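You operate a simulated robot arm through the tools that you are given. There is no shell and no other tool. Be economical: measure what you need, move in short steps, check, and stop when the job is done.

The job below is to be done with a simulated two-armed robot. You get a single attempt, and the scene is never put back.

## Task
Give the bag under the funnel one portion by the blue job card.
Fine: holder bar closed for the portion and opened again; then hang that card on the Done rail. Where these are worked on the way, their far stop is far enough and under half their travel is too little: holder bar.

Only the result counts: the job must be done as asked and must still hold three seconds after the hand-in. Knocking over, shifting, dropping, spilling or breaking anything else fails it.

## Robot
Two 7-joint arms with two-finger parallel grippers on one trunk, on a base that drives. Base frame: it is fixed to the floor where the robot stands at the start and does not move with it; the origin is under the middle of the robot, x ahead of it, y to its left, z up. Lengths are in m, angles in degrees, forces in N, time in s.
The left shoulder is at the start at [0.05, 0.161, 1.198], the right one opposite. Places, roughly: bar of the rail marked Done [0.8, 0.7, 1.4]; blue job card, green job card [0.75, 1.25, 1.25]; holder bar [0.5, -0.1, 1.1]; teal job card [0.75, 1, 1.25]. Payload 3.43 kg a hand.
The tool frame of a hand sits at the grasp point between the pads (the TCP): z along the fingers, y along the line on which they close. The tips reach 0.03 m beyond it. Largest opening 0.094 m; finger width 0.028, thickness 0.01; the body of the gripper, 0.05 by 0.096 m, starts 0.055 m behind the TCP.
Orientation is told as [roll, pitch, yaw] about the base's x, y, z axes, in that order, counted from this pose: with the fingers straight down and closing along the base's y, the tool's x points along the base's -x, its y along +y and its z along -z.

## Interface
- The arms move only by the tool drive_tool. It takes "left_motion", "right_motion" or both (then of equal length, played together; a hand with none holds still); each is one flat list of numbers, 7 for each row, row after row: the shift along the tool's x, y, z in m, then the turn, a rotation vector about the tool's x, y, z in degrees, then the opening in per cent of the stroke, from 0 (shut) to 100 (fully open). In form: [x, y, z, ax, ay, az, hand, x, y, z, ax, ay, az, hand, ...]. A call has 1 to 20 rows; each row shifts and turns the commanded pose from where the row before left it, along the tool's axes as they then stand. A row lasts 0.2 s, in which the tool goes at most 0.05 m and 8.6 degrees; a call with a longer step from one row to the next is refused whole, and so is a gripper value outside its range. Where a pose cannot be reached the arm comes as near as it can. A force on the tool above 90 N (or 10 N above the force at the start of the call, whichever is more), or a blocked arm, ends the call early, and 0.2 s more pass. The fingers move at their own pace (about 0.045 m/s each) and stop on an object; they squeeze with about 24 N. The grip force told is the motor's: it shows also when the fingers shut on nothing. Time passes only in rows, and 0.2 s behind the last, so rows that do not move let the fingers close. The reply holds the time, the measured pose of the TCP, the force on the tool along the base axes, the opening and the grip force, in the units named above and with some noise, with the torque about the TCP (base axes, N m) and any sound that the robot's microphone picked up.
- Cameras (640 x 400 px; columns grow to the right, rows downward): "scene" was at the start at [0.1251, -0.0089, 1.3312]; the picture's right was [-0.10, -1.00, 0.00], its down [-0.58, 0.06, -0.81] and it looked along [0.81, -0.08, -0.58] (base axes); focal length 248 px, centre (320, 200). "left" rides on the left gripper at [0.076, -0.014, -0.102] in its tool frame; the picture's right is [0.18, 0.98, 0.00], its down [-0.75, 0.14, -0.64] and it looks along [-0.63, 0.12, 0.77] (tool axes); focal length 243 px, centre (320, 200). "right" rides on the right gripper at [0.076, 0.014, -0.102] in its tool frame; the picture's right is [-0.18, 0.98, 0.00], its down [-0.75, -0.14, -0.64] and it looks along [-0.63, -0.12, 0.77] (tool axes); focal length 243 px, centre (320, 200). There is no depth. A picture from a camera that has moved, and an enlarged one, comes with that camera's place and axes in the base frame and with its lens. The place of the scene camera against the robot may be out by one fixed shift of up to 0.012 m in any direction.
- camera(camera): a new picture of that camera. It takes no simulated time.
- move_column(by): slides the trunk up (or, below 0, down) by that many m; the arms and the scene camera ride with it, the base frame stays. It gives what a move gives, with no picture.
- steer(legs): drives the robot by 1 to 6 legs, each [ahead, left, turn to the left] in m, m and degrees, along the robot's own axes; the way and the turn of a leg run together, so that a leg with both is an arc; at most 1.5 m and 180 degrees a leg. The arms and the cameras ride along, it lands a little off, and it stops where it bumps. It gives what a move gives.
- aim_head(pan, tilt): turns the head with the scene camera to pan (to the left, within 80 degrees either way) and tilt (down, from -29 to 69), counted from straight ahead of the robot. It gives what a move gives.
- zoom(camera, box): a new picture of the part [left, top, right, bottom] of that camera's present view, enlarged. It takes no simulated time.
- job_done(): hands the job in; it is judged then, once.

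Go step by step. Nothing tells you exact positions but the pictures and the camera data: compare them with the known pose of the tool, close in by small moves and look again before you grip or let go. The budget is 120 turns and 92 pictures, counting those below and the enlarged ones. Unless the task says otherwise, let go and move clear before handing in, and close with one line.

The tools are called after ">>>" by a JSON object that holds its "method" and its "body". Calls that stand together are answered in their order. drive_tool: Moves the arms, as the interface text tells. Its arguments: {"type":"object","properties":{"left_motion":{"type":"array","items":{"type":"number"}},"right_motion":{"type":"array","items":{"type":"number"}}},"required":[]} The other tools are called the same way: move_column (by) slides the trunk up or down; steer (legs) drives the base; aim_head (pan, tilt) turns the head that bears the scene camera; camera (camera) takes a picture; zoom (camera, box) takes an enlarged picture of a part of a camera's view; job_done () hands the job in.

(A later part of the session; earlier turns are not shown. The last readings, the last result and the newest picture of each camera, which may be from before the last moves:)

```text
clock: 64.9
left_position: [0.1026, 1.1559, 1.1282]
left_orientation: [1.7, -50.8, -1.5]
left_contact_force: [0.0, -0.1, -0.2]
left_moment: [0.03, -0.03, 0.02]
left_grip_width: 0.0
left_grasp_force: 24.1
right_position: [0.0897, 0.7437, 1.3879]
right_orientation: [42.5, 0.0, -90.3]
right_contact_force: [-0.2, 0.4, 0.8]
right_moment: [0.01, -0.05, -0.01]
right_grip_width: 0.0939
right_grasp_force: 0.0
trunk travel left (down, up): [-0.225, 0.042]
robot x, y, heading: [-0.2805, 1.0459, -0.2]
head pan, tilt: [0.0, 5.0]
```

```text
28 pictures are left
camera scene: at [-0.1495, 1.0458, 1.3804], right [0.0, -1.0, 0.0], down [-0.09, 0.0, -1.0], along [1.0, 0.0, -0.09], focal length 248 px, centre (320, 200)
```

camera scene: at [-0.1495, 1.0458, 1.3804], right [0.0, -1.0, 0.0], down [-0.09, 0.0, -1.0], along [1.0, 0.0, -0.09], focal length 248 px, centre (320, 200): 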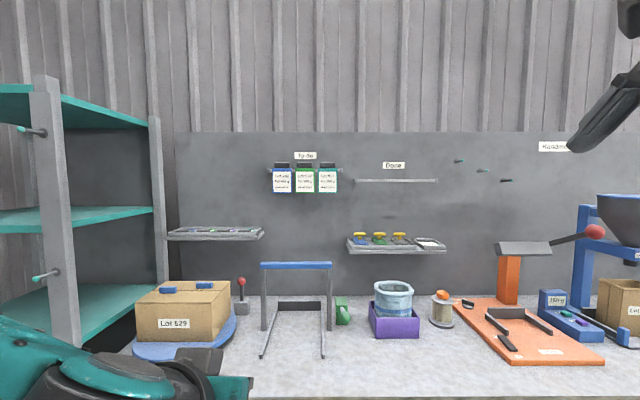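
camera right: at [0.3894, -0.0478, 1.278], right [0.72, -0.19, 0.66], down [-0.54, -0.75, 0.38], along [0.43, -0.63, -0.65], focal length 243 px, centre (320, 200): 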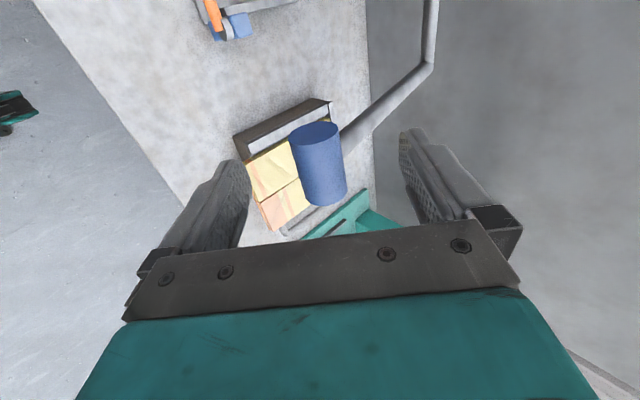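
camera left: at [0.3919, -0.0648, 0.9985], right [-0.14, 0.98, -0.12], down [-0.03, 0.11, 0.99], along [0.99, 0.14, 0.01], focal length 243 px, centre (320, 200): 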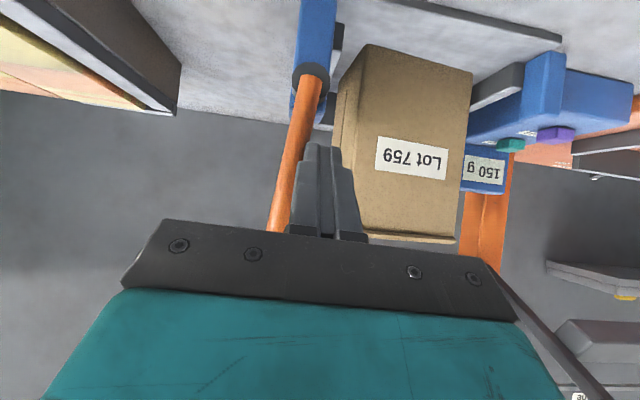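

>>> {"method": "zoom", "body": {"camera": "scene", "box": [255, 145, 345, 202]}}

>>> {"method": "steer", "body": {"legs": [[0.27, 0, 0]]}}

>>> {"method": "move_column", "body": {"by": 0.042}}

>>> {"method": "aim_head", "body": {"pan": 10, "tilt": 0}}

>>> {"method": "camera", "body": {"camera": "scene"}}

```text
7.02 times, centred on (300, 174) of scene
camera zoom: at [-0.1495, 1.0458, 1.3804], right [0.0, -1.0, 0.0], down [-0.09, 0.0, -1.0], along [1.0, 0.0, -0.09], focal length 1744 px, centre (460, 386)
```

zoom: 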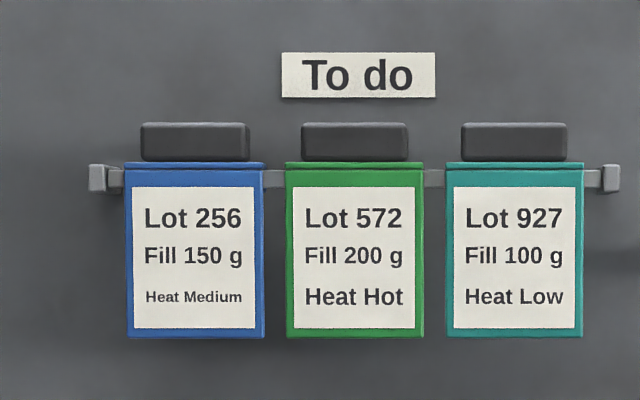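

```text
clock: 66.8
left_position: [0.3729, 1.1571, 1.1266]
left_orientation: [1.8, -51.0, -1.4]
left_contact_force: [0.2, -0.4, -0.3]
left_moment: [0.03, 0.0, -0.02]
left_grip_width: 0.0001
left_grasp_force: 24.3
right_position: [0.3615, 0.7437, 1.388]
right_orientation: [42.4, -0.1, -90.1]
right_contact_force: [-0.2, -0.4, 0.0]
right_moment: [0.0, 0.01, 0.0]
right_grip_width: 0.0938
right_grasp_force: 0.0
trunk travel left (down, up): [-0.225, 0.042]
robot x, y, heading: [-0.0086, 1.0466, 0.0]
head pan, tilt: [0.0, 5.0]
```

```text
clock: 67.7
left_position: [0.3724, 1.1564, 1.1697]
left_orientation: [1.8, -50.9, -1.4]
left_contact_force: [0.0, -0.1, 0.3]
left_moment: [0.03, -0.07, -0.03]
left_grip_width: 0.0
left_grasp_force: 23.8
right_position: [0.3616, 0.7432, 1.4294]
right_orientation: [42.6, 0.0, -90.2]
right_contact_force: [-0.9, 0.2, 0.9]
right_moment: [0.01, -0.01, 0.0]
right_grip_width: 0.094
right_grasp_force: 0.0
trunk travel left (down, up): [-0.267, 0.0]
robot x, y, heading: [-0.0089, 1.0454, -0.1]
head pan, tilt: [0.0, 5.0]
```

```text
clock: 68.4
left_position: [0.3729, 1.1563, 1.1694]
left_orientation: [1.9, -50.9, -1.5]
left_contact_force: [-0.4, -0.1, -0.3]
left_moment: [-0.01, -0.03, 0.0]
left_grip_width: 0.0001
left_grasp_force: 23.8
right_position: [0.3615, 0.7438, 1.429]
right_orientation: [42.5, 0.1, -90.2]
right_contact_force: [-0.3, -0.4, -0.1]
right_moment: [-0.01, -0.05, 0.01]
right_grip_width: 0.0937
right_grasp_force: 0.1
trunk travel left (down, up): [-0.267, 0.0]
robot x, y, heading: [-0.0067, 1.0453, -0.1]
head pan, tilt: [10.0, 0.0]
```

```text
26 pictures are left
camera scene: at [0.1179, 1.061, 1.4301], right [0.17, -0.99, 0.0], down [0.0, 0.0, -1.0], along [0.99, 0.17, 0.0], focal length 248 px, centre (320, 200)
```

scene: 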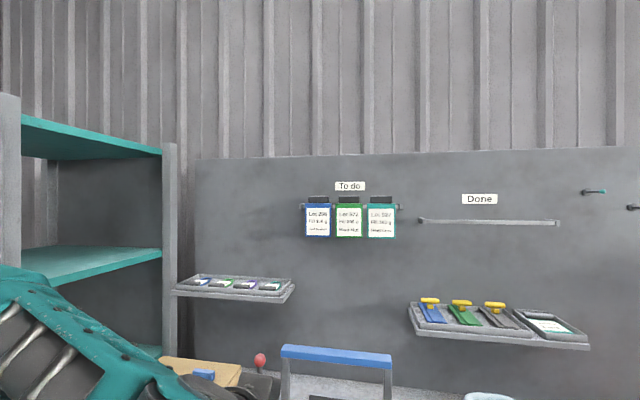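

The blue card (Lot 256, Fill 150 g) hangs leftmost; its grip tab is near [0.84, 1.196, 1.432], 0.06 wide. I turn the left hand horizontal and raise it in front of the tab.

>>> {"method": "drive_tool", "body": {"left_motion": [0, 0, 0, 0, -8.5, 0, 80, 0, 0, 0, 0, -8.5, 0, 80, 0, 0, 0, 0, -8.5, 0, 80, 0, 0, 0, 0, -8.5, 0, 80, 0, 0, 0, 0, -5, 0, 80, -0.044, 0.01, 0.015, 0, 0, 0, 80, -0.044, 0.01, 0.015, 0, 0, 0, 80, -0.044, 0.01, 0.015, 0, 0, 0, 80, -0.044, 0.01, 0.015, 0, 0, 0, 80, -0.044, 0, 0.015, 0, 0, 0, 80, -0.044, 0, 0.015, 0, 0, 0, 80, 0, 0, 0.04, 0, 0, 0, 80, 0, 0, 0.04, 0, 0, 0, 80, 0, 0, 0.04, 0, 0, 0, 80, 0, 0, 0.04, 0, 0, 0, 80, 0, 0, 0, 0, 0, 0, 80]}}

>>> {"method": "camera", "body": {"camera": "left"}}

>>> {"method": "camera", "body": {"camera": "scene"}}

```text
clock: 71.8
left_position: [0.6521, 1.1711, 1.4376]
left_orientation: [87.9, -88.9, -88.0]
left_contact_force: [-0.7, 0.5, -0.1]
left_moment: [0.02, -0.01, 0.01]
left_grip_width: 0.075
left_grasp_force: 0.0
left hand out of reach, approached as far as the arm can: row 1, 2, 3
right_position: [0.3601, 0.7441, 1.4303]
right_orientation: [42.5, 0.0, -90.1]
right_contact_force: [0.7, 0.1, 0.3]
right_moment: [0.01, -0.02, 0.02]
right_grip_width: 0.0938
right_grasp_force: 0.0
trunk travel left (down, up): [-0.267, 0.0]
robot x, y, heading: [-0.0068, 1.0464, -0.1]
head pan, tilt: [10.0, 0.0]
```

```text
25 pictures are left
camera left: at [0.548, 1.1577, 1.3608], right [0.0, 0.99, -0.16], down [-0.64, 0.13, 0.76], along [0.77, 0.11, 0.63], focal length 243 px, centre (320, 200)
```

left: 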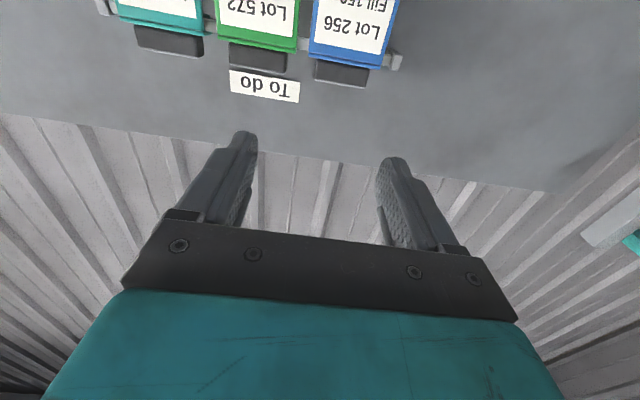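

```text
24 pictures are left
camera scene: at [0.1173, 1.0612, 1.4302], right [0.17, -0.99, 0.0], down [0.0, 0.0, -1.0], along [0.99, 0.17, 0.0], focal length 248 px, centre (320, 200)
```

scene: 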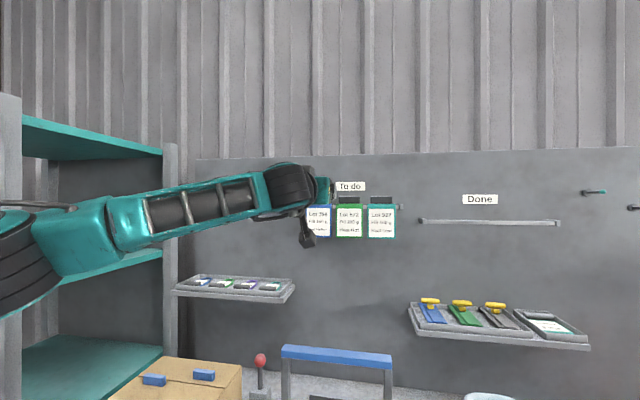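

>>> {"method": "drive_tool", "body": {"left_motion": [0.004, 0.009, 0.025, 0, 0, 0, 80, 0.004, 0.009, 0.025, 0, 0, 0, 80, 0, 0, 0, 0, 0, 0, 80]}}

>>> {"method": "camera", "body": {"camera": "left"}}

```text
clock: 72.6
left_position: [0.7019, 1.1886, 1.4296]
left_orientation: [87.4, -88.8, -87.3]
left_contact_force: [0.3, -0.5, 0.2]
left_moment: [0.01, 0.02, 0.0]
left_grip_width: 0.0752
left_grasp_force: 0.0
right_position: [0.3604, 0.7443, 1.4305]
right_orientation: [42.6, -0.1, -90.1]
right_contact_force: [0.7, -0.7, -0.6]
right_moment: [-0.01, 0.0, -0.01]
right_grip_width: 0.0936
right_grasp_force: 0.1
trunk travel left (down, up): [-0.267, 0.0]
robot x, y, heading: [-0.008, 1.0469, -0.1]
head pan, tilt: [10.0, 0.0]
```

```text
23 pictures are left
camera left: at [0.5977, 1.1749, 1.3525], right [0.0, 0.99, -0.16], down [-0.64, 0.13, 0.76], along [0.77, 0.11, 0.63], focal length 243 px, centre (320, 200)
```

left: 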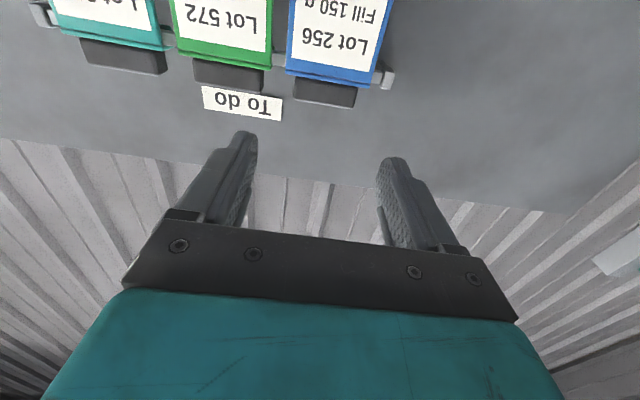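

Tab measured at [0.848, 1.192, 1.42]. I advance, check, then grip.

>>> {"method": "drive_tool", "body": {"left_motion": [0.002, 0.002, 0.03, 0, 0, 0, 80, 0.002, 0.002, 0.03, 0, 0, 0, 80, 0.001, 0, 0.025, 0, 0, 0, 80, 0, 0, 0, 0, 0, 0, 80]}}

>>> {"method": "camera", "body": {"camera": "left"}}

```text
clock: 73.6
left_position: [0.7874, 1.192, 1.4238]
left_orientation: [87.5, -88.9, -87.6]
left_contact_force: [-0.2, 0.3, 0.2]
left_moment: [-0.03, 0.03, -0.01]
left_grip_width: 0.0751
left_grasp_force: 0.0
right_position: [0.3614, 0.7439, 1.4295]
right_orientation: [42.5, 0.0, -90.0]
right_contact_force: [-0.5, -0.2, 0.1]
right_moment: [0.02, -0.01, -0.06]
right_grip_width: 0.0937
right_grasp_force: 0.0
trunk travel left (down, up): [-0.267, 0.0]
robot x, y, heading: [-0.0105, 1.0465, 0.2]
head pan, tilt: [10.0, 0.0]
```

```text
22 pictures are left
camera left: at [0.683, 1.1794, 1.3467], right [0.0, 0.99, -0.17], down [-0.64, 0.13, 0.76], along [0.77, 0.11, 0.63], focal length 243 px, centre (320, 200)
```

left: 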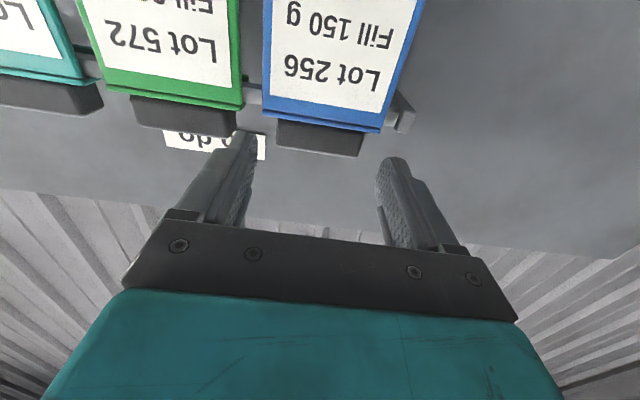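

>>> {"method": "drive_tool", "body": {"left_motion": [-0.003, 0, 0.02, 0, 0, 0, 80, 0, 0, 0.022, 0, 0, 0, 80, 0, 0, 0, 0, 0, 0, 80]}}

>>> {"method": "camera", "body": {"camera": "left"}}

```text
clock: 74.4
left_position: [0.798, 1.1937, 1.4179]
left_orientation: [85.5, -88.9, -85.5]
left_contact_force: [0.5, -0.3, 0.5]
left_moment: [-0.01, -0.01, 0.02]
left_grip_width: 0.0752
left_grasp_force: 0.1
left hand out of reach, approached as far as the arm can: row 1, 2
right_position: [0.3611, 0.7435, 1.4292]
right_orientation: [42.6, 0.0, -90.1]
right_contact_force: [0.2, -0.1, -0.1]
right_moment: [0.01, 0.02, 0.0]
right_grip_width: 0.0936
right_grasp_force: 0.0
trunk travel left (down, up): [-0.267, 0.0]
robot x, y, heading: [-0.0084, 1.0481, -0.3]
head pan, tilt: [10.0, 0.0]
```

```text
21 pictures are left
camera left: at [0.694, 1.1809, 1.341], right [0.0, 0.99, -0.16], down [-0.64, 0.13, 0.76], along [0.77, 0.11, 0.63], focal length 243 px, centre (320, 200)
```

left: 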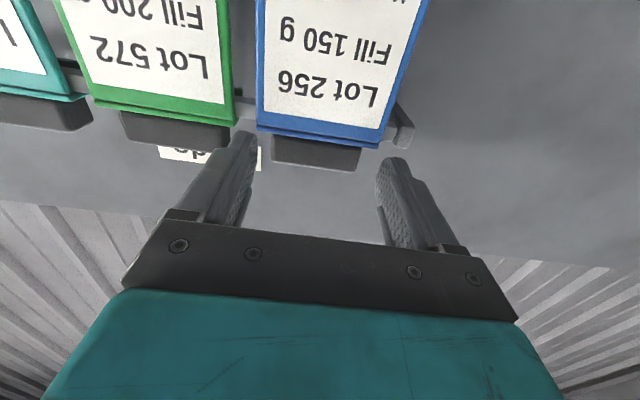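

The left hand is at its reach limit, 3 cm short. I retreat the hand and turn the base to the right so that the left shoulder comes forward.

>>> {"method": "drive_tool", "body": {"left_motion": [0, 0, -0.045, 0, 0, 0, 80, 0, 0, -0.045, 0, 0, 0, 80, 0, 0, -0.045, 0, 0, 0, 80]}}

>>> {"method": "steer", "body": {"legs": [[0, 0, -18]]}}

```text
clock: 75.2
left_position: [0.6622, 1.1997, 1.4177]
left_orientation: [93.0, -89.1, -92.8]
left_contact_force: [0.2, 0.2, 0.2]
left_moment: [0.01, -0.01, -0.03]
left_grip_width: 0.0753
left_grasp_force: 0.1
right_position: [0.3601, 0.7453, 1.4304]
right_orientation: [42.4, -0.1, -90.1]
right_contact_force: [-0.8, -0.1, -0.7]
right_moment: [-0.03, 0.0, -0.01]
right_grip_width: 0.0939
right_grasp_force: 0.0
trunk travel left (down, up): [-0.267, 0.0]
robot x, y, heading: [-0.0096, 1.0458, -0.2]
head pan, tilt: [10.0, 0.0]
```

```text
clock: 76.6
left_position: [0.6754, 0.9798, 1.4162]
left_orientation: [85.9, -88.9, -103.8]
left_contact_force: [0.2, -0.6, -0.4]
left_moment: [0.0, 0.02, -0.01]
left_grip_width: 0.0754
left_grasp_force: 0.1
right_position: [0.2503, 0.644, 1.4294]
right_orientation: [42.6, 0.0, -108.0]
right_contact_force: [-0.1, 0.7, 0.1]
right_moment: [0.03, -0.01, 0.01]
right_grip_width: 0.0939
right_grasp_force: 0.2
trunk travel left (down, up): [-0.267, 0.0]
robot x, y, heading: [-0.0077, 1.0461, -18.3]
head pan, tilt: [10.0, 0.0]
```

>>> {"method": "drive_tool", "body": {"left_motion": [0, 0, 0, -6, 0, 0, 80, 0, 0, 0, -6, 0, 0, 80, 0, 0, 0, -6.3, 0, 0, 80, 0, 0.042, 0, 0, 0, 0, 80, 0, 0.042, 0, 0, 0, 0, 80, 0, 0.042, 0, 0, 0, 0, 80, 0, 0.042, 0, 0, 0, 0, 80, 0, 0.042, 0, 0, 0, 0, 80, -0.005, 0, 0.045, 0, 0, 0, 80, -0.005, 0, 0.045, 0, 0, 0, 80, 0, 0, 0, 0, 0, 0, 80]}}

>>> {"method": "camera", "body": {"camera": "left"}}

```text
clock: 79.0
left_position: [0.7655, 1.1912, 1.4333]
left_orientation: [104.2, -88.9, -103.9]
left_contact_force: [0.0, 0.2, -0.4]
left_moment: [0.0, -0.02, 0.0]
left_grip_width: 0.0753
left_grasp_force: 0.2
right_position: [0.2498, 0.644, 1.43]
right_orientation: [42.6, 0.0, -108.1]
right_contact_force: [0.9, 0.2, -0.3]
right_moment: [0.0, 0.0, -0.01]
right_grip_width: 0.0938
right_grasp_force: 0.0
trunk travel left (down, up): [-0.267, 0.0]
robot x, y, heading: [-0.0103, 1.0466, -17.9]
head pan, tilt: [10.0, 0.0]
```

```text
20 pictures are left
camera left: at [0.6618, 1.1774, 1.3559], right [0.0, 0.99, -0.17], down [-0.65, 0.12, 0.75], along [0.76, 0.11, 0.64], focal length 243 px, centre (320, 200)
```

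left: 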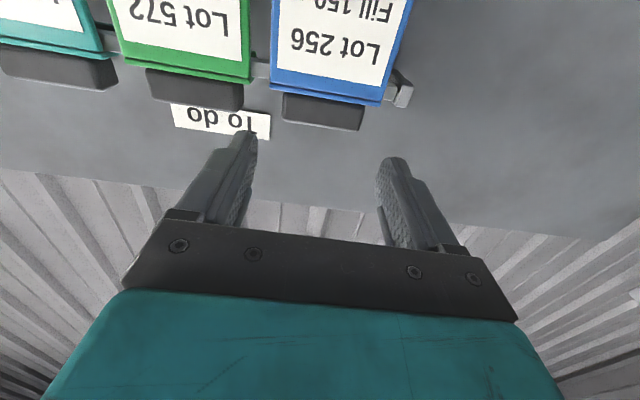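

>>> {"method": "drive_tool", "body": {"left_motion": [0.004, 0, 0.025, 0, 0, 0, 80, 0.003, 0, 0.02, 0, 0, 0, 80, 0, 0, 0.018, 0, 0, 0, 80, 0, 0, 0, 0, 0, 0, 80]}}

>>> {"method": "camera", "body": {"camera": "left"}}

```text
clock: 80.0
left_position: [0.8286, 1.1917, 1.4248]
left_orientation: [105.2, -88.9, -104.8]
left_contact_force: [0.1, 0.4, -0.2]
left_moment: [0.0, -0.01, 0.03]
left_grip_width: 0.0752
left_grasp_force: 0.1
right_position: [0.2493, 0.6441, 1.4297]
right_orientation: [42.4, 0.0, -108.0]
right_contact_force: [-0.4, 0.3, -1.0]
right_moment: [0.0, -0.04, 0.01]
right_grip_width: 0.094
right_grasp_force: 0.2
trunk travel left (down, up): [-0.267, 0.0]
robot x, y, heading: [-0.0124, 1.0439, -18.4]
head pan, tilt: [10.0, 0.0]
```

```text
19 pictures are left
camera left: at [0.7251, 1.1772, 1.3483], right [0.0, 0.99, -0.17], down [-0.65, 0.12, 0.75], along [0.76, 0.11, 0.64], focal length 243 px, centre (320, 200)
```

left: 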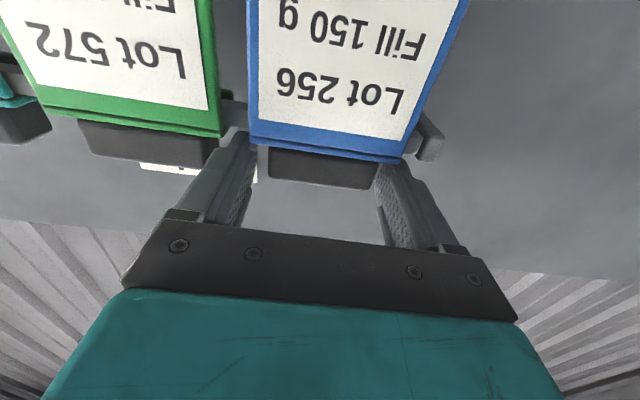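

>>> {"method": "drive_tool", "body": {"left_motion": [0, 0.002, 0.006, 0, 0, 0, 80, 0, 0, 0, 0, 0, 0, 40, 0, 0, 0, 0, 0, 0, 0, 0, 0, 0, 0, 0, 0, 0, 0, 0, 0, 0, 0, 0, 0]}}

>>> {"method": "camera", "body": {"camera": "left"}}

```text
clock: 81.2
left_position: [0.8347, 1.1928, 1.4237]
left_orientation: [104.3, -88.9, -103.9]
left_contact_force: [0.4, -0.2, -0.4]
left_moment: [0.0, -0.04, 0.04]
left_grip_width: 0.0636
left_grasp_force: 24.2
right_position: [0.2492, 0.6443, 1.4304]
right_orientation: [42.5, -0.1, -108.2]
right_contact_force: [-0.1, 1.0, -0.5]
right_moment: [-0.03, -0.01, -0.02]
right_grip_width: 0.0939
right_grasp_force: 0.0
trunk travel left (down, up): [-0.267, 0.0]
robot x, y, heading: [-0.0076, 1.0464, -18.2]
head pan, tilt: [10.0, 0.0]
```

```text
18 pictures are left
camera left: at [0.7312, 1.1788, 1.3482], right [0.0, 0.99, -0.17], down [-0.65, 0.12, 0.75], along [0.76, 0.11, 0.64], focal length 243 px, centre (320, 200)
```

left: 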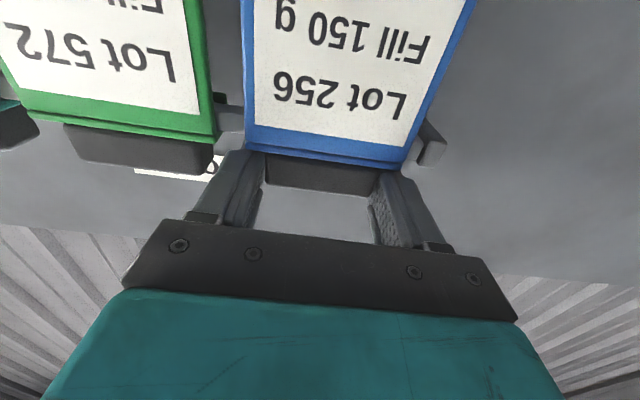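

Gripped (63.6 mm). I lift it straight up off the rail.

>>> {"method": "drive_tool", "body": {"left_motion": [-0.012, 0, 0, 0, 0, 0, 0, -0.012, 0, 0, 0, 0, 0, 0, -0.012, 0, 0, 0, 0, 0, 0, 0, 0, 0, 0, 0, 0, 0]}}

>>> {"method": "camera", "body": {"camera": "left"}}

>>> {"method": "camera", "body": {"camera": "scene"}}

```text
clock: 82.2
left_position: [0.8349, 1.1919, 1.4586]
left_orientation: [103.7, -88.8, -103.3]
left_contact_force: [-0.2, -0.2, -1.2]
left_moment: [-0.05, -0.01, 0.0]
left_grip_width: 0.0636
left_grasp_force: 24.2
right_position: [0.2501, 0.645, 1.4294]
right_orientation: [42.5, 0.0, -108.1]
right_contact_force: [0.0, -0.2, -0.7]
right_moment: [0.0, -0.03, 0.02]
right_grip_width: 0.0943
right_grasp_force: 0.0
trunk travel left (down, up): [-0.267, 0.0]
robot x, y, heading: [-0.0094, 1.0477, -18.0]
head pan, tilt: [10.0, 0.0]
```

```text
17 pictures are left
camera left: at [0.7315, 1.1785, 1.3841], right [0.0, 0.99, -0.17], down [-0.65, 0.12, 0.75], along [0.76, 0.11, 0.64], focal length 243 px, centre (320, 200)
```

left: 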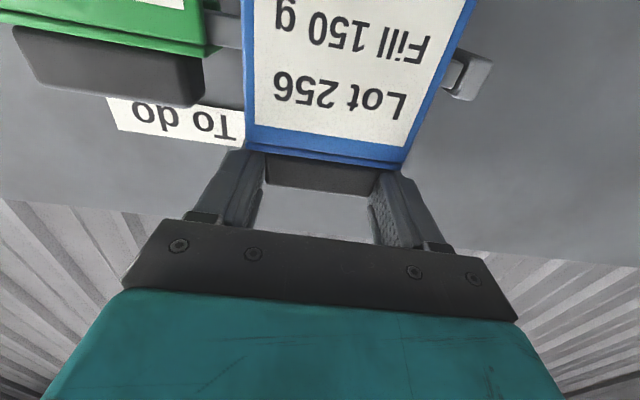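

```text
16 pictures are left
camera scene: at [0.1166, 1.0208, 1.4301], right [-0.14, -0.99, 0.0], down [0.0, 0.0, -1.0], along [0.99, -0.14, 0.0], focal length 248 px, centre (320, 200)
```

scene: 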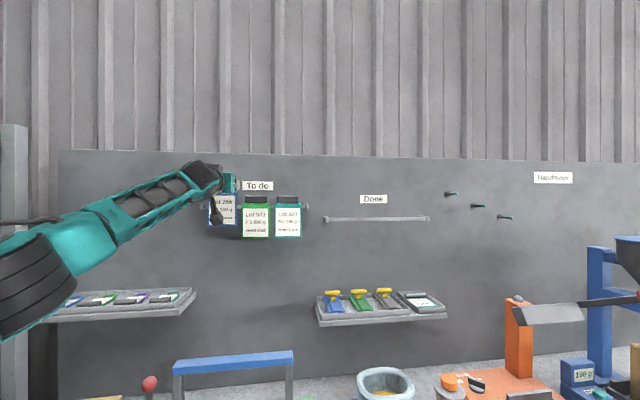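

>>> {"method": "drive_tool", "body": {"left_motion": [-0.012, 0, 0, 0, 0, 0, 0, 0, 0, -0.01, 0, 0, 0, 0, 0, 0, -0.01, 0, 0, 0, 0]}}

```text
clock: 83.0
left_position: [0.8136, 1.1916, 1.4742]
left_orientation: [104.3, -88.8, -103.8]
left_contact_force: [0.0, 0.2, 0.1]
left_moment: [0.01, 0.0, -0.03]
left_grip_width: 0.0635
left_grasp_force: 23.8
right_position: [0.2505, 0.6439, 1.4304]
right_orientation: [42.5, 0.0, -108.1]
right_contact_force: [-0.1, -0.1, 0.3]
right_moment: [0.0, -0.01, -0.03]
right_grip_width: 0.0941
right_grasp_force: 0.1
trunk travel left (down, up): [-0.267, 0.0]
robot x, y, heading: [-0.0108, 1.0446, -17.9]
head pan, tilt: [10.0, 0.0]
```

The card is off the rail. I pull it back and shift the robot right, in front of the Done rail.

>>> {"method": "drive_tool", "body": {"left_motion": [0, 0, -0.03, 0, 0, 0, 0, 0, 0, -0.04, 0, 0, 0, 0, 0, 0, -0.04, 0, 0, 0, 0, 0, 0, 0, 0, 0, 0, 0]}}

>>> {"method": "steer", "body": {"legs": [[-0.04, 0, 0], [0.136, -0.4185, 0], [0.04, 0, 0]]}}

>>> {"method": "aim_head", "body": {"pan": 18, "tilt": 0}}

>>> {"method": "camera", "body": {"camera": "scene"}}

>>> {"method": "camera", "body": {"camera": "left"}}

```text
clock: 84.0
left_position: [0.7036, 1.1902, 1.4716]
left_orientation: [102.0, -88.8, -101.6]
left_contact_force: [1.3, -0.1, -1.1]
left_moment: [-0.02, -0.01, 0.0]
left_grip_width: 0.0634
left_grasp_force: 24.1
right_position: [0.2509, 0.6437, 1.4292]
right_orientation: [42.4, 0.1, -108.1]
right_contact_force: [0.3, -0.9, 0.6]
right_moment: [0.01, -0.01, -0.02]
right_grip_width: 0.094
right_grasp_force: 0.1
trunk travel left (down, up): [-0.267, 0.0]
robot x, y, heading: [-0.0098, 1.0493, -18.2]
head pan, tilt: [10.0, 0.0]
```

```text
clock: 87.6
left_position: [0.7014, 0.7471, 1.4724]
left_orientation: [99.9, -89.0, -99.6]
left_contact_force: [0.1, 0.5, -1.6]
left_moment: [0.02, 0.04, 0.01]
left_grip_width: 0.0634
left_grasp_force: 23.9
right_position: [0.2468, 0.2011, 1.4292]
right_orientation: [42.4, 0.0, -108.0]
right_contact_force: [0.4, 0.4, -0.2]
right_moment: [0.02, 0.01, 0.0]
right_grip_width: 0.094
right_grasp_force: 0.1
trunk travel left (down, up): [-0.267, 0.0]
robot x, y, heading: [-0.012, 0.6054, -18.1]
head pan, tilt: [10.0, 0.0]
```

```text
clock: 88.3
left_position: [0.6998, 0.7489, 1.472]
left_orientation: [104.0, -88.9, -103.7]
left_contact_force: [-0.3, 0.9, -0.6]
left_moment: [0.01, 0.04, 0.0]
left_grip_width: 0.0633
left_grasp_force: 23.8
right_position: [0.2445, 0.2013, 1.4309]
right_orientation: [42.6, 0.0, -108.1]
right_contact_force: [-0.5, -0.6, -0.1]
right_moment: [0.02, 0.0, 0.03]
right_grip_width: 0.0941
right_grasp_force: 0.1
trunk travel left (down, up): [-0.267, 0.0]
robot x, y, heading: [-0.0122, 0.6044, -18.3]
head pan, tilt: [18.0, 0.0]
```

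```text
15 pictures are left
camera scene: at [0.1129, 0.5906, 1.4301], right [0.0, -1.0, 0.0], down [0.0, 0.0, -1.0], along [1.0, 0.0, 0.0], focal length 248 px, centre (320, 200)
```

scene: 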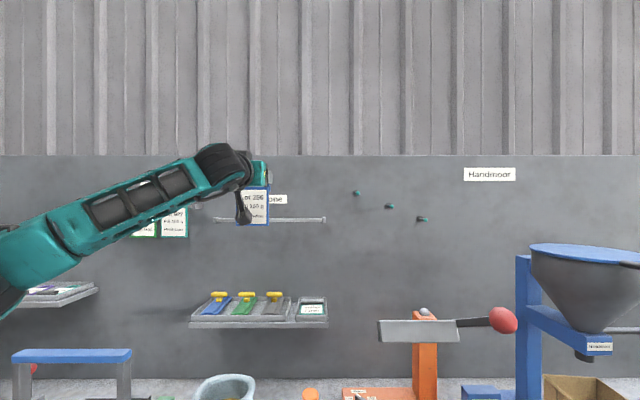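

```text
14 pictures are left
camera left: at [0.5958, 0.7347, 1.3959], right [0.0, 0.99, -0.17], down [-0.65, 0.12, 0.75], along [0.76, 0.11, 0.64], focal length 243 px, centre (320, 200)
```

left: 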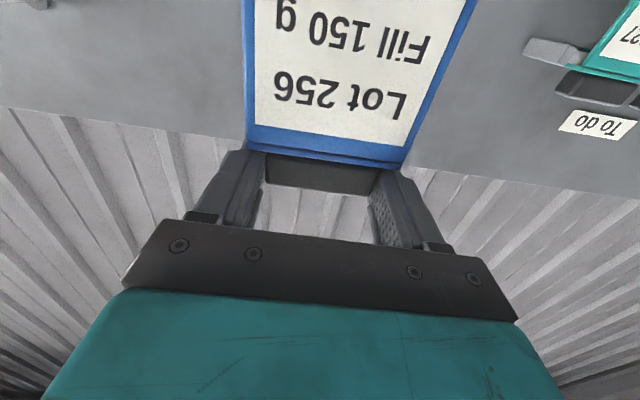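

Done rail measured 0.037 lower than the To-do rail, spanning y 0.58–0.90. I bring the card forward above it.

>>> {"method": "drive_tool", "body": {"left_motion": [0, 0, 0.034, 0, 0, 0, 0, 0, 0, 0.034, 0, 0, 0, 0, 0, 0, 0.034, 0, 0, 0, 0, 0.012, 0, 0.033, 0, 0, 0, 0, 0.012, 0, 0, 0, 0, 0, 0, 0, 0, 0, 0, 0, 0, 0]}}

>>> {"method": "zoom", "body": {"camera": "scene", "box": [190, 130, 350, 240]}}

>>> {"method": "camera", "body": {"camera": "left"}}

```text
clock: 89.7
left_position: [0.8357, 0.7474, 1.4491]
left_orientation: [103.2, -88.8, -102.9]
left_contact_force: [0.6, -0.5, -0.7]
left_moment: [-0.02, -0.01, 0.03]
left_grip_width: 0.0636
left_grasp_force: 24.1
right_position: [0.2445, 0.2005, 1.4299]
right_orientation: [42.5, 0.1, -108.1]
right_contact_force: [-0.5, 0.4, 0.5]
right_moment: [0.03, -0.02, -0.01]
right_grip_width: 0.0937
right_grasp_force: 0.0
trunk travel left (down, up): [-0.267, 0.0]
robot x, y, heading: [-0.014, 0.6024, -18.1]
head pan, tilt: [18.0, 0.0]
```

```text
3.64 times, centred on (270, 185) of scene
camera zoom: at [0.1133, 0.5901, 1.4301], right [0.0, -1.0, 0.0], down [0.0, 0.0, -1.0], along [1.0, 0.0, 0.0], focal length 904 px, centre (502, 254)
```

zoom: 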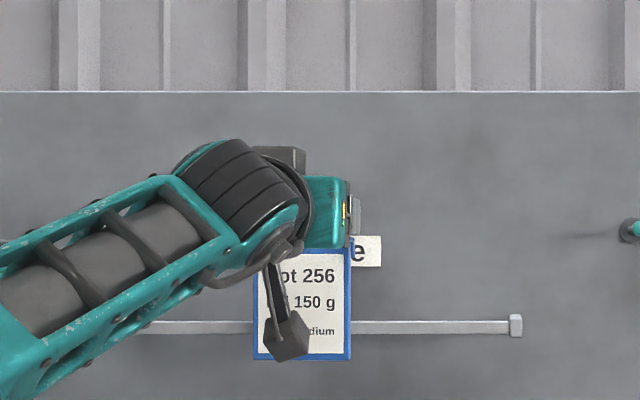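

```text
12 pictures are left
camera left: at [0.7316, 0.7343, 1.3726], right [0.0, 0.99, -0.16], down [-0.65, 0.12, 0.75], along [0.76, 0.11, 0.64], focal length 243 px, centre (320, 200)
```

left: 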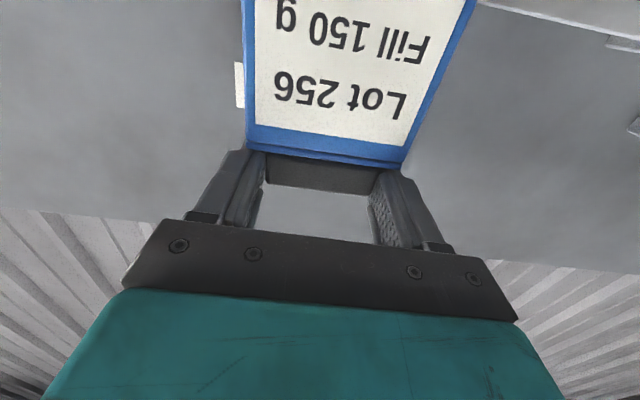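

I need the rail's depth more exactly, so I take two wrist views with the rail's left bracket visible, shifting slightly left.

>>> {"method": "drive_tool", "body": {"left_motion": [0, 0.025, 0, 0, 0, 0, 0, 0, 0.025, 0, 0, 0, 0, 0, 0, 0, 0, 0, 0, 0, 0]}}

>>> {"method": "camera", "body": {"camera": "left"}}

>>> {"method": "drive_tool", "body": {"left_motion": [0, 0, -0.04, 0, 0, 0, 0, 0, 0, -0.03, 0, 0, 0, 0, 0, 0, 0, 0, 0, 0, 0]}}

>>> {"method": "camera", "body": {"camera": "left"}}

```text
clock: 90.5
left_position: [0.8349, 0.7988, 1.4505]
left_orientation: [103.5, -88.8, -103.3]
left_contact_force: [-0.7, -0.2, -1.0]
left_moment: [0.02, 0.01, 0.02]
left_grip_width: 0.0634
left_grasp_force: 24.3
right_position: [0.2457, 0.2009, 1.4297]
right_orientation: [42.5, 0.0, -108.0]
right_contact_force: [0.0, -0.3, -0.5]
right_moment: [0.01, 0.01, -0.03]
right_grip_width: 0.0938
right_grasp_force: 0.1
trunk travel left (down, up): [-0.267, 0.0]
robot x, y, heading: [-0.0132, 0.6056, -18.1]
head pan, tilt: [18.0, 0.0]
```

```text
11 pictures are left
camera left: at [0.7307, 0.7849, 1.3735], right [0.0, 0.99, -0.17], down [-0.65, 0.12, 0.75], along [0.76, 0.11, 0.64], focal length 243 px, centre (320, 200)
```

left: 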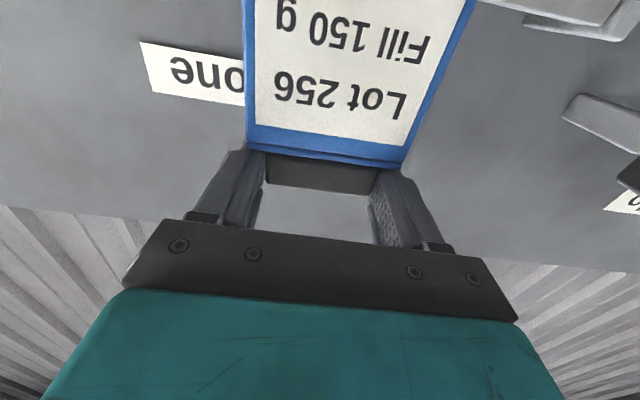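

```text
clock: 91.3
left_position: [0.7643, 0.7988, 1.4487]
left_orientation: [103.7, -88.8, -103.4]
left_contact_force: [0.3, 0.4, -0.9]
left_moment: [-0.01, 0.03, -0.01]
left_grip_width: 0.0635
left_grasp_force: 24.4
right_position: [0.2461, 0.2015, 1.4295]
right_orientation: [42.5, 0.0, -108.1]
right_contact_force: [0.4, 0.1, 0.0]
right_moment: [-0.01, -0.04, 0.01]
right_grip_width: 0.0937
right_grasp_force: 0.2
trunk travel left (down, up): [-0.267, 0.0]
robot x, y, heading: [-0.0144, 0.6028, -18.2]
head pan, tilt: [18.0, 0.0]
```

```text
10 pictures are left
camera left: at [0.661, 0.7844, 1.3724], right [0.0, 0.99, -0.17], down [-0.65, 0.12, 0.75], along [0.76, 0.11, 0.64], focal length 243 px, centre (320, 200)
```

left: 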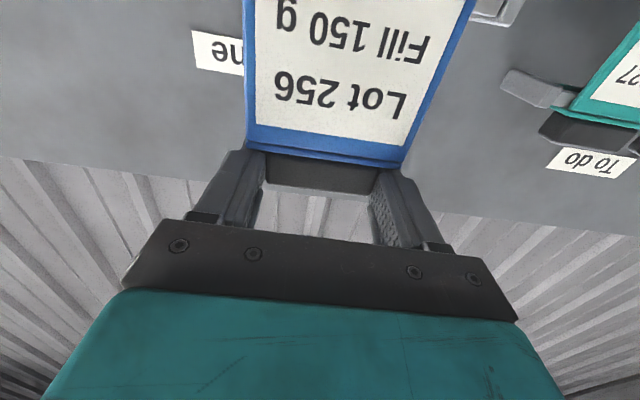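

>>> {"method": "zoom", "body": {"camera": "left", "box": [440, 0, 640, 125]}}

```text
3.20 times, centred on (540, 62) of left
camera zoom: at [0.661, 0.7844, 1.3724], right [0.0, 0.99, -0.17], down [-0.65, 0.12, 0.75], along [0.76, 0.11, 0.64], focal length 776 px, centre (-384, 640)
```

zoom: 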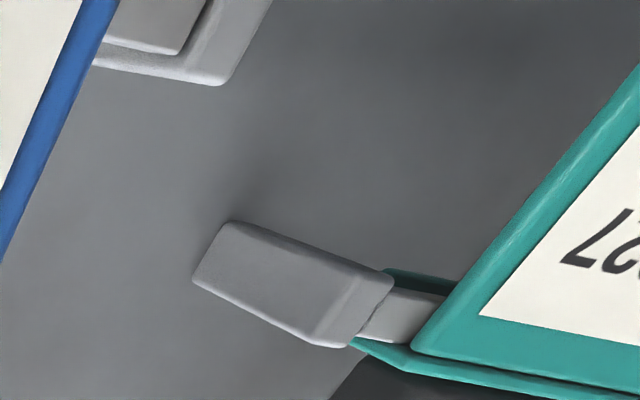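

The Done bracket's front (≈0.83) matches the To-do rail's depth, and its top is 0.037 lower. I go forward to x 0.835 and lower gently.

>>> {"method": "drive_tool", "body": {"left_motion": [0, 0, 0.035, 0, 0, 0, 0, 0, 0, 0.035, 0, 0, 0, 0, 0.01, 0, 0, 0, 0, 0, 0, 0.01, 0, 0, 0, 0, 0, 0, 0.01, 0, 0, 0, 0, 0, 0, 0.01, 0, 0, 0, 0, 0, 0]}}

```text
clock: 92.7
left_position: [0.8332, 0.8003, 1.4118]
left_orientation: [107.3, -88.9, -107.2]
left_contact_force: [-5.4, 0.3, 0.7]
left_moment: [0.03, 0.25, 0.19]
left_grip_width: 0.061
left_grasp_force: 23.7
right_position: [0.2438, 0.2013, 1.4301]
right_orientation: [42.4, -0.1, -108.2]
right_contact_force: [-0.2, 0.4, 0.2]
right_moment: [-0.03, 0.0, 0.03]
right_grip_width: 0.0938
right_grasp_force: 0.1
trunk travel left (down, up): [-0.267, 0.0]
robot x, y, heading: [-0.013, 0.6044, -18.2]
head pan, tilt: [18.0, 0.0]
```

>>> {"method": "camera", "body": {"camera": "left"}}

>>> {"method": "zoom", "body": {"camera": "scene", "box": [190, 150, 340, 250]}}

```text
8 pictures are left
camera left: at [0.7298, 0.7866, 1.3347], right [0.0, 0.99, -0.17], down [-0.65, 0.12, 0.75], along [0.76, 0.11, 0.64], focal length 243 px, centre (320, 200)
```

left: 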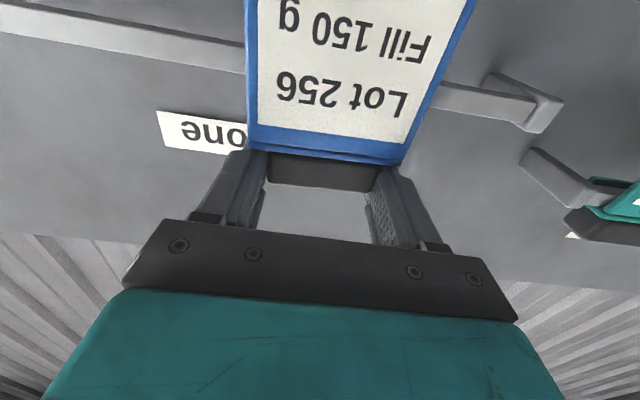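

```text
4.00 times, centred on (265, 200) of scene
camera zoom: at [0.1118, 0.5906, 1.4303], right [0.0, -1.0, 0.0], down [0.0, 0.0, -1.0], along [1.0, 0.0, 0.0], focal length 994 px, centre (540, 200)
```

zoom: 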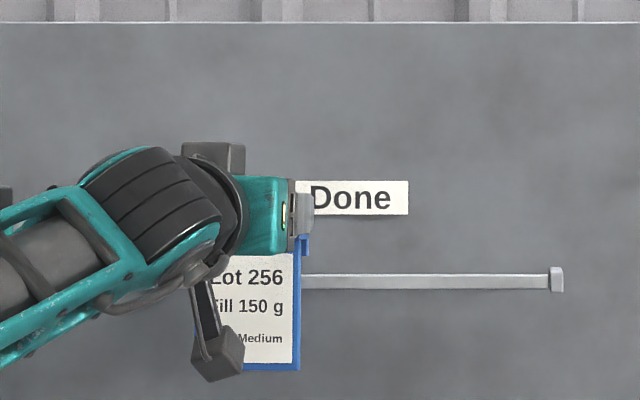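

The hook lip touched the front of the bar: the Done rail is about 1.2 cm deeper than I assumed. I raise, go a bit deeper, and lower again.

>>> {"method": "drive_tool", "body": {"left_motion": [-0.015, 0, 0, 0, 0, 0, 0, -0.015, 0, 0, 0, 0, 0, 0, 0, 0, 0.008, 0, 0, 0, 0, 0, 0, 0.008, 0, 0, 0, 0, 0, 0, 0, 0, 0, 0, 0]}}

>>> {"method": "camera", "body": {"camera": "left"}}

```text
clock: 93.9
left_position: [0.8476, 0.7994, 1.4426]
left_orientation: [112.5, -88.8, -112.3]
left_contact_force: [-8.9, -0.4, -0.2]
left_moment: [-0.01, 0.71, -0.33]
left_grip_width: 0.0597
left_grasp_force: 24.3
right_position: [0.2434, 0.2005, 1.4305]
right_orientation: [42.7, -0.1, -108.0]
right_contact_force: [0.0, 0.8, 0.4]
right_moment: [-0.01, -0.01, -0.01]
right_grip_width: 0.094
right_grasp_force: 0.1
trunk travel left (down, up): [-0.267, 0.0]
robot x, y, heading: [-0.0143, 0.6095, -18.1]
head pan, tilt: [18.0, 0.0]
```

```text
6 pictures are left
camera left: at [0.7451, 0.7855, 1.3652], right [0.0, 0.99, -0.17], down [-0.65, 0.12, 0.75], along [0.76, 0.11, 0.64], focal length 243 px, centre (320, 200)
```

left: 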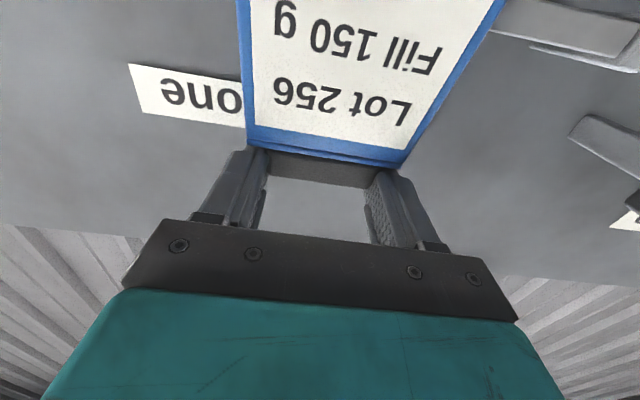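

The contact is the panel's back resting on the bar front, so the depth was right before; in the last view the hook lip was still above the bar. I ease back 1 cm and lower further.

>>> {"method": "drive_tool", "body": {"left_motion": [0, 0, -0.01, 0, 0, 0, 0, 0.012, 0, 0, 0, 0, 0, 0, 0.012, 0, 0, 0, 0, 0, 0, 0.01, 0, 0, 0, 0, 0, 0, 0, 0, 0, 0, 0, 0, 0]}}

>>> {"method": "zoom", "body": {"camera": "scene", "box": [230, 175, 300, 220]}}

```text
clock: 95.1
left_position: [0.8407, 0.801, 1.4069]
left_orientation: [105.6, -88.9, -105.3]
left_contact_force: [-0.9, 0.4, 0.3]
left_moment: [-0.02, 0.04, 0.0]
left_grip_width: 0.0596
left_grasp_force: 23.7
right_position: [0.2439, 0.2009, 1.4295]
right_orientation: [42.6, 0.0, -108.1]
right_contact_force: [0.3, -1.0, 0.0]
right_moment: [0.04, 0.02, -0.02]
right_grip_width: 0.0939
right_grasp_force: 0.1
trunk travel left (down, up): [-0.267, 0.0]
robot x, y, heading: [-0.0133, 0.606, -18.0]
head pan, tilt: [18.0, 0.0]
```

```text
8.89 times, centred on (265, 198) of scene
camera zoom: at [0.1129, 0.5906, 1.4302], right [0.0, -1.0, 0.0], down [0.0, 0.0, -1.0], along [1.0, 0.0, 0.0], focal length 2208 px, centre (809, 222)
```

zoom: 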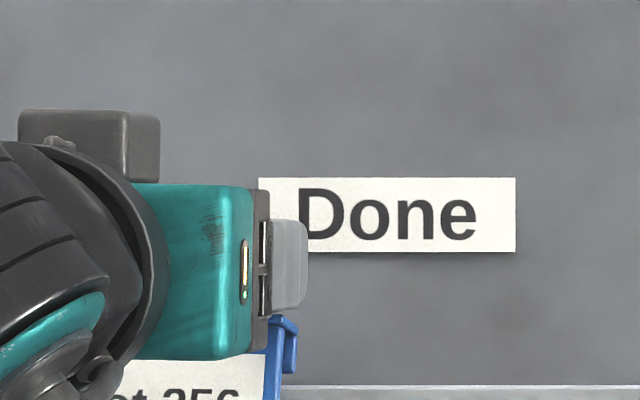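

The hook lip is visible just above the bar. I lower another centimetre and watch the force.

>>> {"method": "drive_tool", "body": {"left_motion": [0.006, 0, 0, 0, 0, 0, 0, 0.006, 0, 0, 0, 0, 0, 0, 0, 0, 0, 0, 0, 0, 0]}}

```text
clock: 95.9
left_position: [0.8371, 0.8001, 1.3975]
left_orientation: [114.5, -88.9, -114.3]
left_contact_force: [-6.8, -0.7, 3.8]
left_moment: [-0.22, 0.26, -0.27]
left_grip_width: 0.0596
left_grasp_force: 24.4
right_position: [0.2441, 0.201, 1.4309]
right_orientation: [42.6, 0.0, -108.0]
right_contact_force: [0.5, 0.4, -0.7]
right_moment: [0.01, -0.02, -0.02]
right_grip_width: 0.0939
right_grasp_force: 0.0
trunk travel left (down, up): [-0.267, 0.0]
robot x, y, heading: [-0.0118, 0.6068, -18.2]
head pan, tilt: [18.0, 0.0]
```

The card got tilted about 10° in the grip, so the lip lands on the bar. I raise, tilt the hand to make the card vertical again, and look.

>>> {"method": "drive_tool", "body": {"left_motion": [-0.015, 0, 0, 0, 0, 0, 0, 0, 0, -0.006, 0, -5, 0, 0, 0, 0, 0, 0, -5, 0, 0, 0, 0, 0, 0, 0, 0, 0]}}

>>> {"method": "zoom", "body": {"camera": "scene", "box": [230, 180, 300, 225]}}

```text
clock: 96.9
left_position: [0.8358, 0.8002, 1.4089]
left_orientation: [172.0, -82.2, -171.8]
left_contact_force: [0.0, 0.6, -1.1]
left_moment: [-0.01, 0.02, 0.01]
left_grip_width: 0.0594
left_grasp_force: 24.3
right_position: [0.2443, 0.2006, 1.4306]
right_orientation: [42.5, 0.1, -108.1]
right_contact_force: [-0.4, -0.1, -0.1]
right_moment: [0.01, 0.02, -0.01]
right_grip_width: 0.0939
right_grasp_force: 0.0
trunk travel left (down, up): [-0.267, 0.0]
robot x, y, heading: [-0.0153, 0.6021, -18.2]
head pan, tilt: [18.0, 0.0]
```

```text
8.89 times, centred on (265, 202) of scene
camera zoom: at [0.1132, 0.5907, 1.4301], right [0.0, -1.0, 0.0], down [0.0, 0.0, -1.0], along [1.0, 0.0, 0.0], focal length 2208 px, centre (809, 178)
```

zoom: 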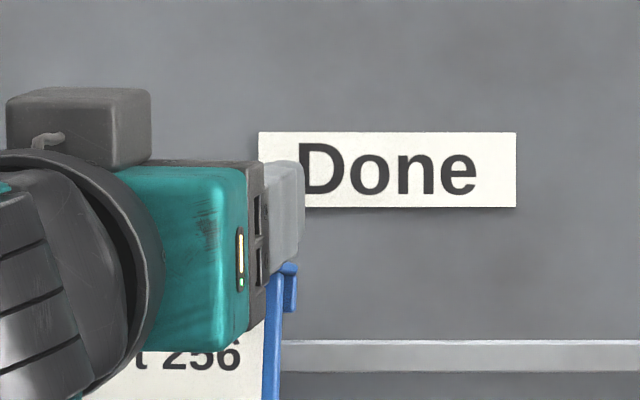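

>>> {"method": "drive_tool", "body": {"left_motion": [0.006, 0, 0.001, 0, 0, 0, 0, 0.006, 0, 0.001, 0, 0, 0, 0, 0, 0, 0, 0, 0, 0, 0]}}

```text
clock: 97.7
left_position: [0.8349, 0.8001, 1.4078]
left_orientation: [172.0, -82.3, -171.7]
left_contact_force: [-0.3, -0.2, -1.3]
left_moment: [0.03, 0.01, 0.0]
left_grip_width: 0.0597
left_grasp_force: 24.1
left hand out of reach, approached as far as the arm can: row 1, 2
right_position: [0.2452, 0.201, 1.4298]
right_orientation: [42.5, 0.0, -108.1]
right_contact_force: [-0.7, 0.4, 0.7]
right_moment: [0.01, 0.01, 0.01]
right_grip_width: 0.094
right_grasp_force: 0.0
trunk travel left (down, up): [-0.267, 0.0]
robot x, y, heading: [-0.0152, 0.6032, -18.4]
head pan, tilt: [18.0, 0.0]
```

The arm is at its limit in this tilt, so I lower with the trunk instead, which keeps the arm's pose.

>>> {"method": "move_column", "body": {"by": -0.013}}

```text
clock: 98.3
left_position: [0.8335, 0.7991, 1.3966]
left_orientation: [171.9, -82.3, -171.9]
left_contact_force: [-4.6, -0.5, -2.3]
left_moment: [0.04, 0.18, -0.12]
left_grip_width: 0.0596
left_grasp_force: 23.9
right_position: [0.2448, 0.2018, 1.4157]
right_orientation: [42.5, 0.0, -108.1]
right_contact_force: [0.5, 0.9, -0.1]
right_moment: [0.03, 0.02, -0.03]
right_grip_width: 0.0941
right_grasp_force: 0.1
trunk travel left (down, up): [-0.254, 0.013]
robot x, y, heading: [-0.0148, 0.6023, -18.4]
head pan, tilt: [18.0, 0.0]
```

>>> {"method": "zoom", "body": {"camera": "scene", "box": [240, 185, 290, 217]}}

```text
12.50 times, centred on (265, 201) of scene
camera zoom: at [0.1124, 0.5906, 1.4171], right [0.0, -1.0, 0.0], down [0.0, 0.0, -1.0], along [1.0, 0.0, 0.0], focal length 3106 px, centre (1008, 188)
```

zoom: 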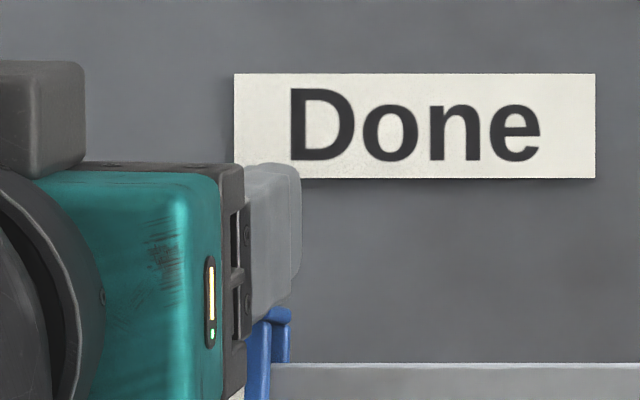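

The lip's lower end is now hidden behind the bar, so the hook is going over it. I lower another centimetre.

>>> {"method": "move_column", "body": {"by": -0.009}}

```text
clock: 98.9
left_position: [0.8329, 0.7988, 1.3888]
left_orientation: [172.2, -82.0, -172.0]
left_contact_force: [-7.3, 0.0, -0.6]
left_moment: [-0.03, 0.15, -0.28]
left_grip_width: 0.0596
left_grasp_force: 24.5
right_position: [0.2441, 0.2014, 1.4073]
right_orientation: [42.6, 0.0, -108.1]
right_contact_force: [0.8, -0.3, 0.6]
right_moment: [0.01, -0.02, 0.0]
right_grip_width: 0.0943
right_grasp_force: 0.1
trunk travel left (down, up): [-0.245, 0.022]
robot x, y, heading: [-0.0164, 0.6064, -18.1]
head pan, tilt: [18.0, 0.0]
```

Now a tug test: a small pull back to see whether the hook holds.

>>> {"method": "drive_tool", "body": {"left_motion": [0, 0, -0.006, 0, 0, 0, 0, 0, 0, -0.006, 0, 0, 0, 0, 0, 0, 0, 0, 0, 0, 0]}}

>>> {"method": "zoom", "body": {"camera": "scene", "box": [240, 185, 290, 217]}}

```text
clock: 99.7
left_position: [0.8254, 0.7985, 1.3857]
left_orientation: [172.1, -82.3, -171.9]
left_contact_force: [19.9, -0.5, 11.2]
left_moment: [-0.35, -0.87, -0.24]
left_grip_width: 0.0594
left_grasp_force: 23.8
right_position: [0.2479, 0.2021, 1.4063]
right_orientation: [42.4, 0.0, -108.2]
right_contact_force: [-0.2, 0.0, -0.3]
right_moment: [0.01, -0.02, -0.01]
right_grip_width: 0.094
right_grasp_force: 0.1
trunk travel left (down, up): [-0.245, 0.022]
robot x, y, heading: [-0.0127, 0.604, -18.2]
head pan, tilt: [18.0, 0.0]
```

```text
12.50 times, centred on (265, 201) of scene
camera zoom: at [0.1155, 0.5899, 1.408], right [0.0, -1.0, 0.0], down [0.0, 0.0, -1.0], along [1.0, 0.0, 0.0], focal length 3106 px, centre (1008, 188)
```

zoom: 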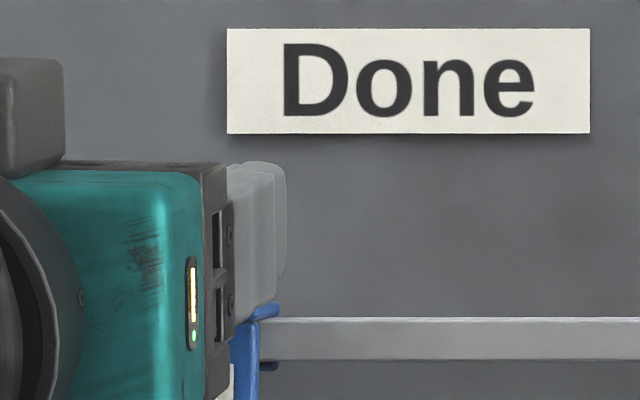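

The hook holds firmly (20 N tug) and wraps the bar. I relax the pull, open the fingers and back out.

>>> {"method": "drive_tool", "body": {"left_motion": [0, 0, 0.006, 0, 0, 0, 0, 0, 0, 0.003, 0, 0, 0, 0, 0, 0, 0, 0, 0, 0, 75, 0, 0, 0, 0, 0, 0, 85, 0, 0, 0, 0, 0, 0, 85, -0.003, 0, -0.015, 0, 0, 0, 85, -0.003, 0, -0.02, 0, 0, 0, 85, -0.003, 0, -0.03, 0, 0, 0, 85, 0, 0, -0.04, 0, 0, 0, 85, 0, 0, -0.04, 0, 0, 0, 85, 0, 0, 0, 0, 0, 0, 85]}}

>>> {"method": "camera", "body": {"camera": "left"}}

```text
clock: 102.1
left_position: [0.6854, 0.8176, 1.3825]
left_orientation: [171.5, -82.6, -171.3]
left_contact_force: [-0.1, -0.2, -0.2]
left_moment: [-0.01, 0.0, 0.03]
left_grip_width: 0.08
left_grasp_force: 0.0
left hand out of reach, approached as far as the arm can: row 8, 9
right_position: [0.2451, 0.2006, 1.4076]
right_orientation: [42.5, 0.0, -108.1]
right_contact_force: [0.2, 0.1, -0.4]
right_moment: [0.02, 0.0, -0.02]
right_grip_width: 0.094
right_grasp_force: 0.1
trunk travel left (down, up): [-0.245, 0.022]
robot x, y, heading: [-0.0115, 0.6047, -18.1]
head pan, tilt: [18.0, 0.0]
```

```text
1 pictures are left
camera left: at [0.5926, 0.8026, 1.2939], right [0.02, 0.99, -0.16], down [-0.73, 0.12, 0.67], along [0.68, 0.11, 0.73], focal length 243 px, centre (320, 200)
```

left: 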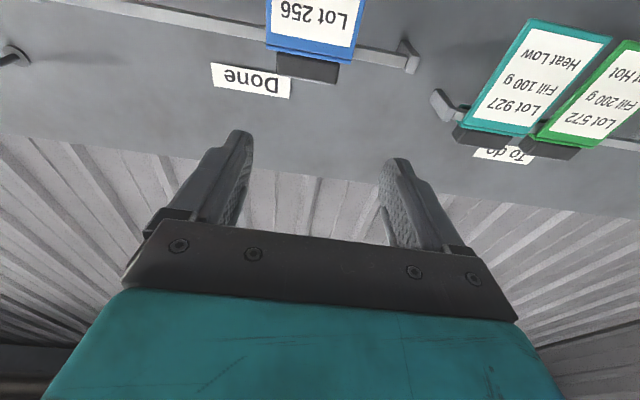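

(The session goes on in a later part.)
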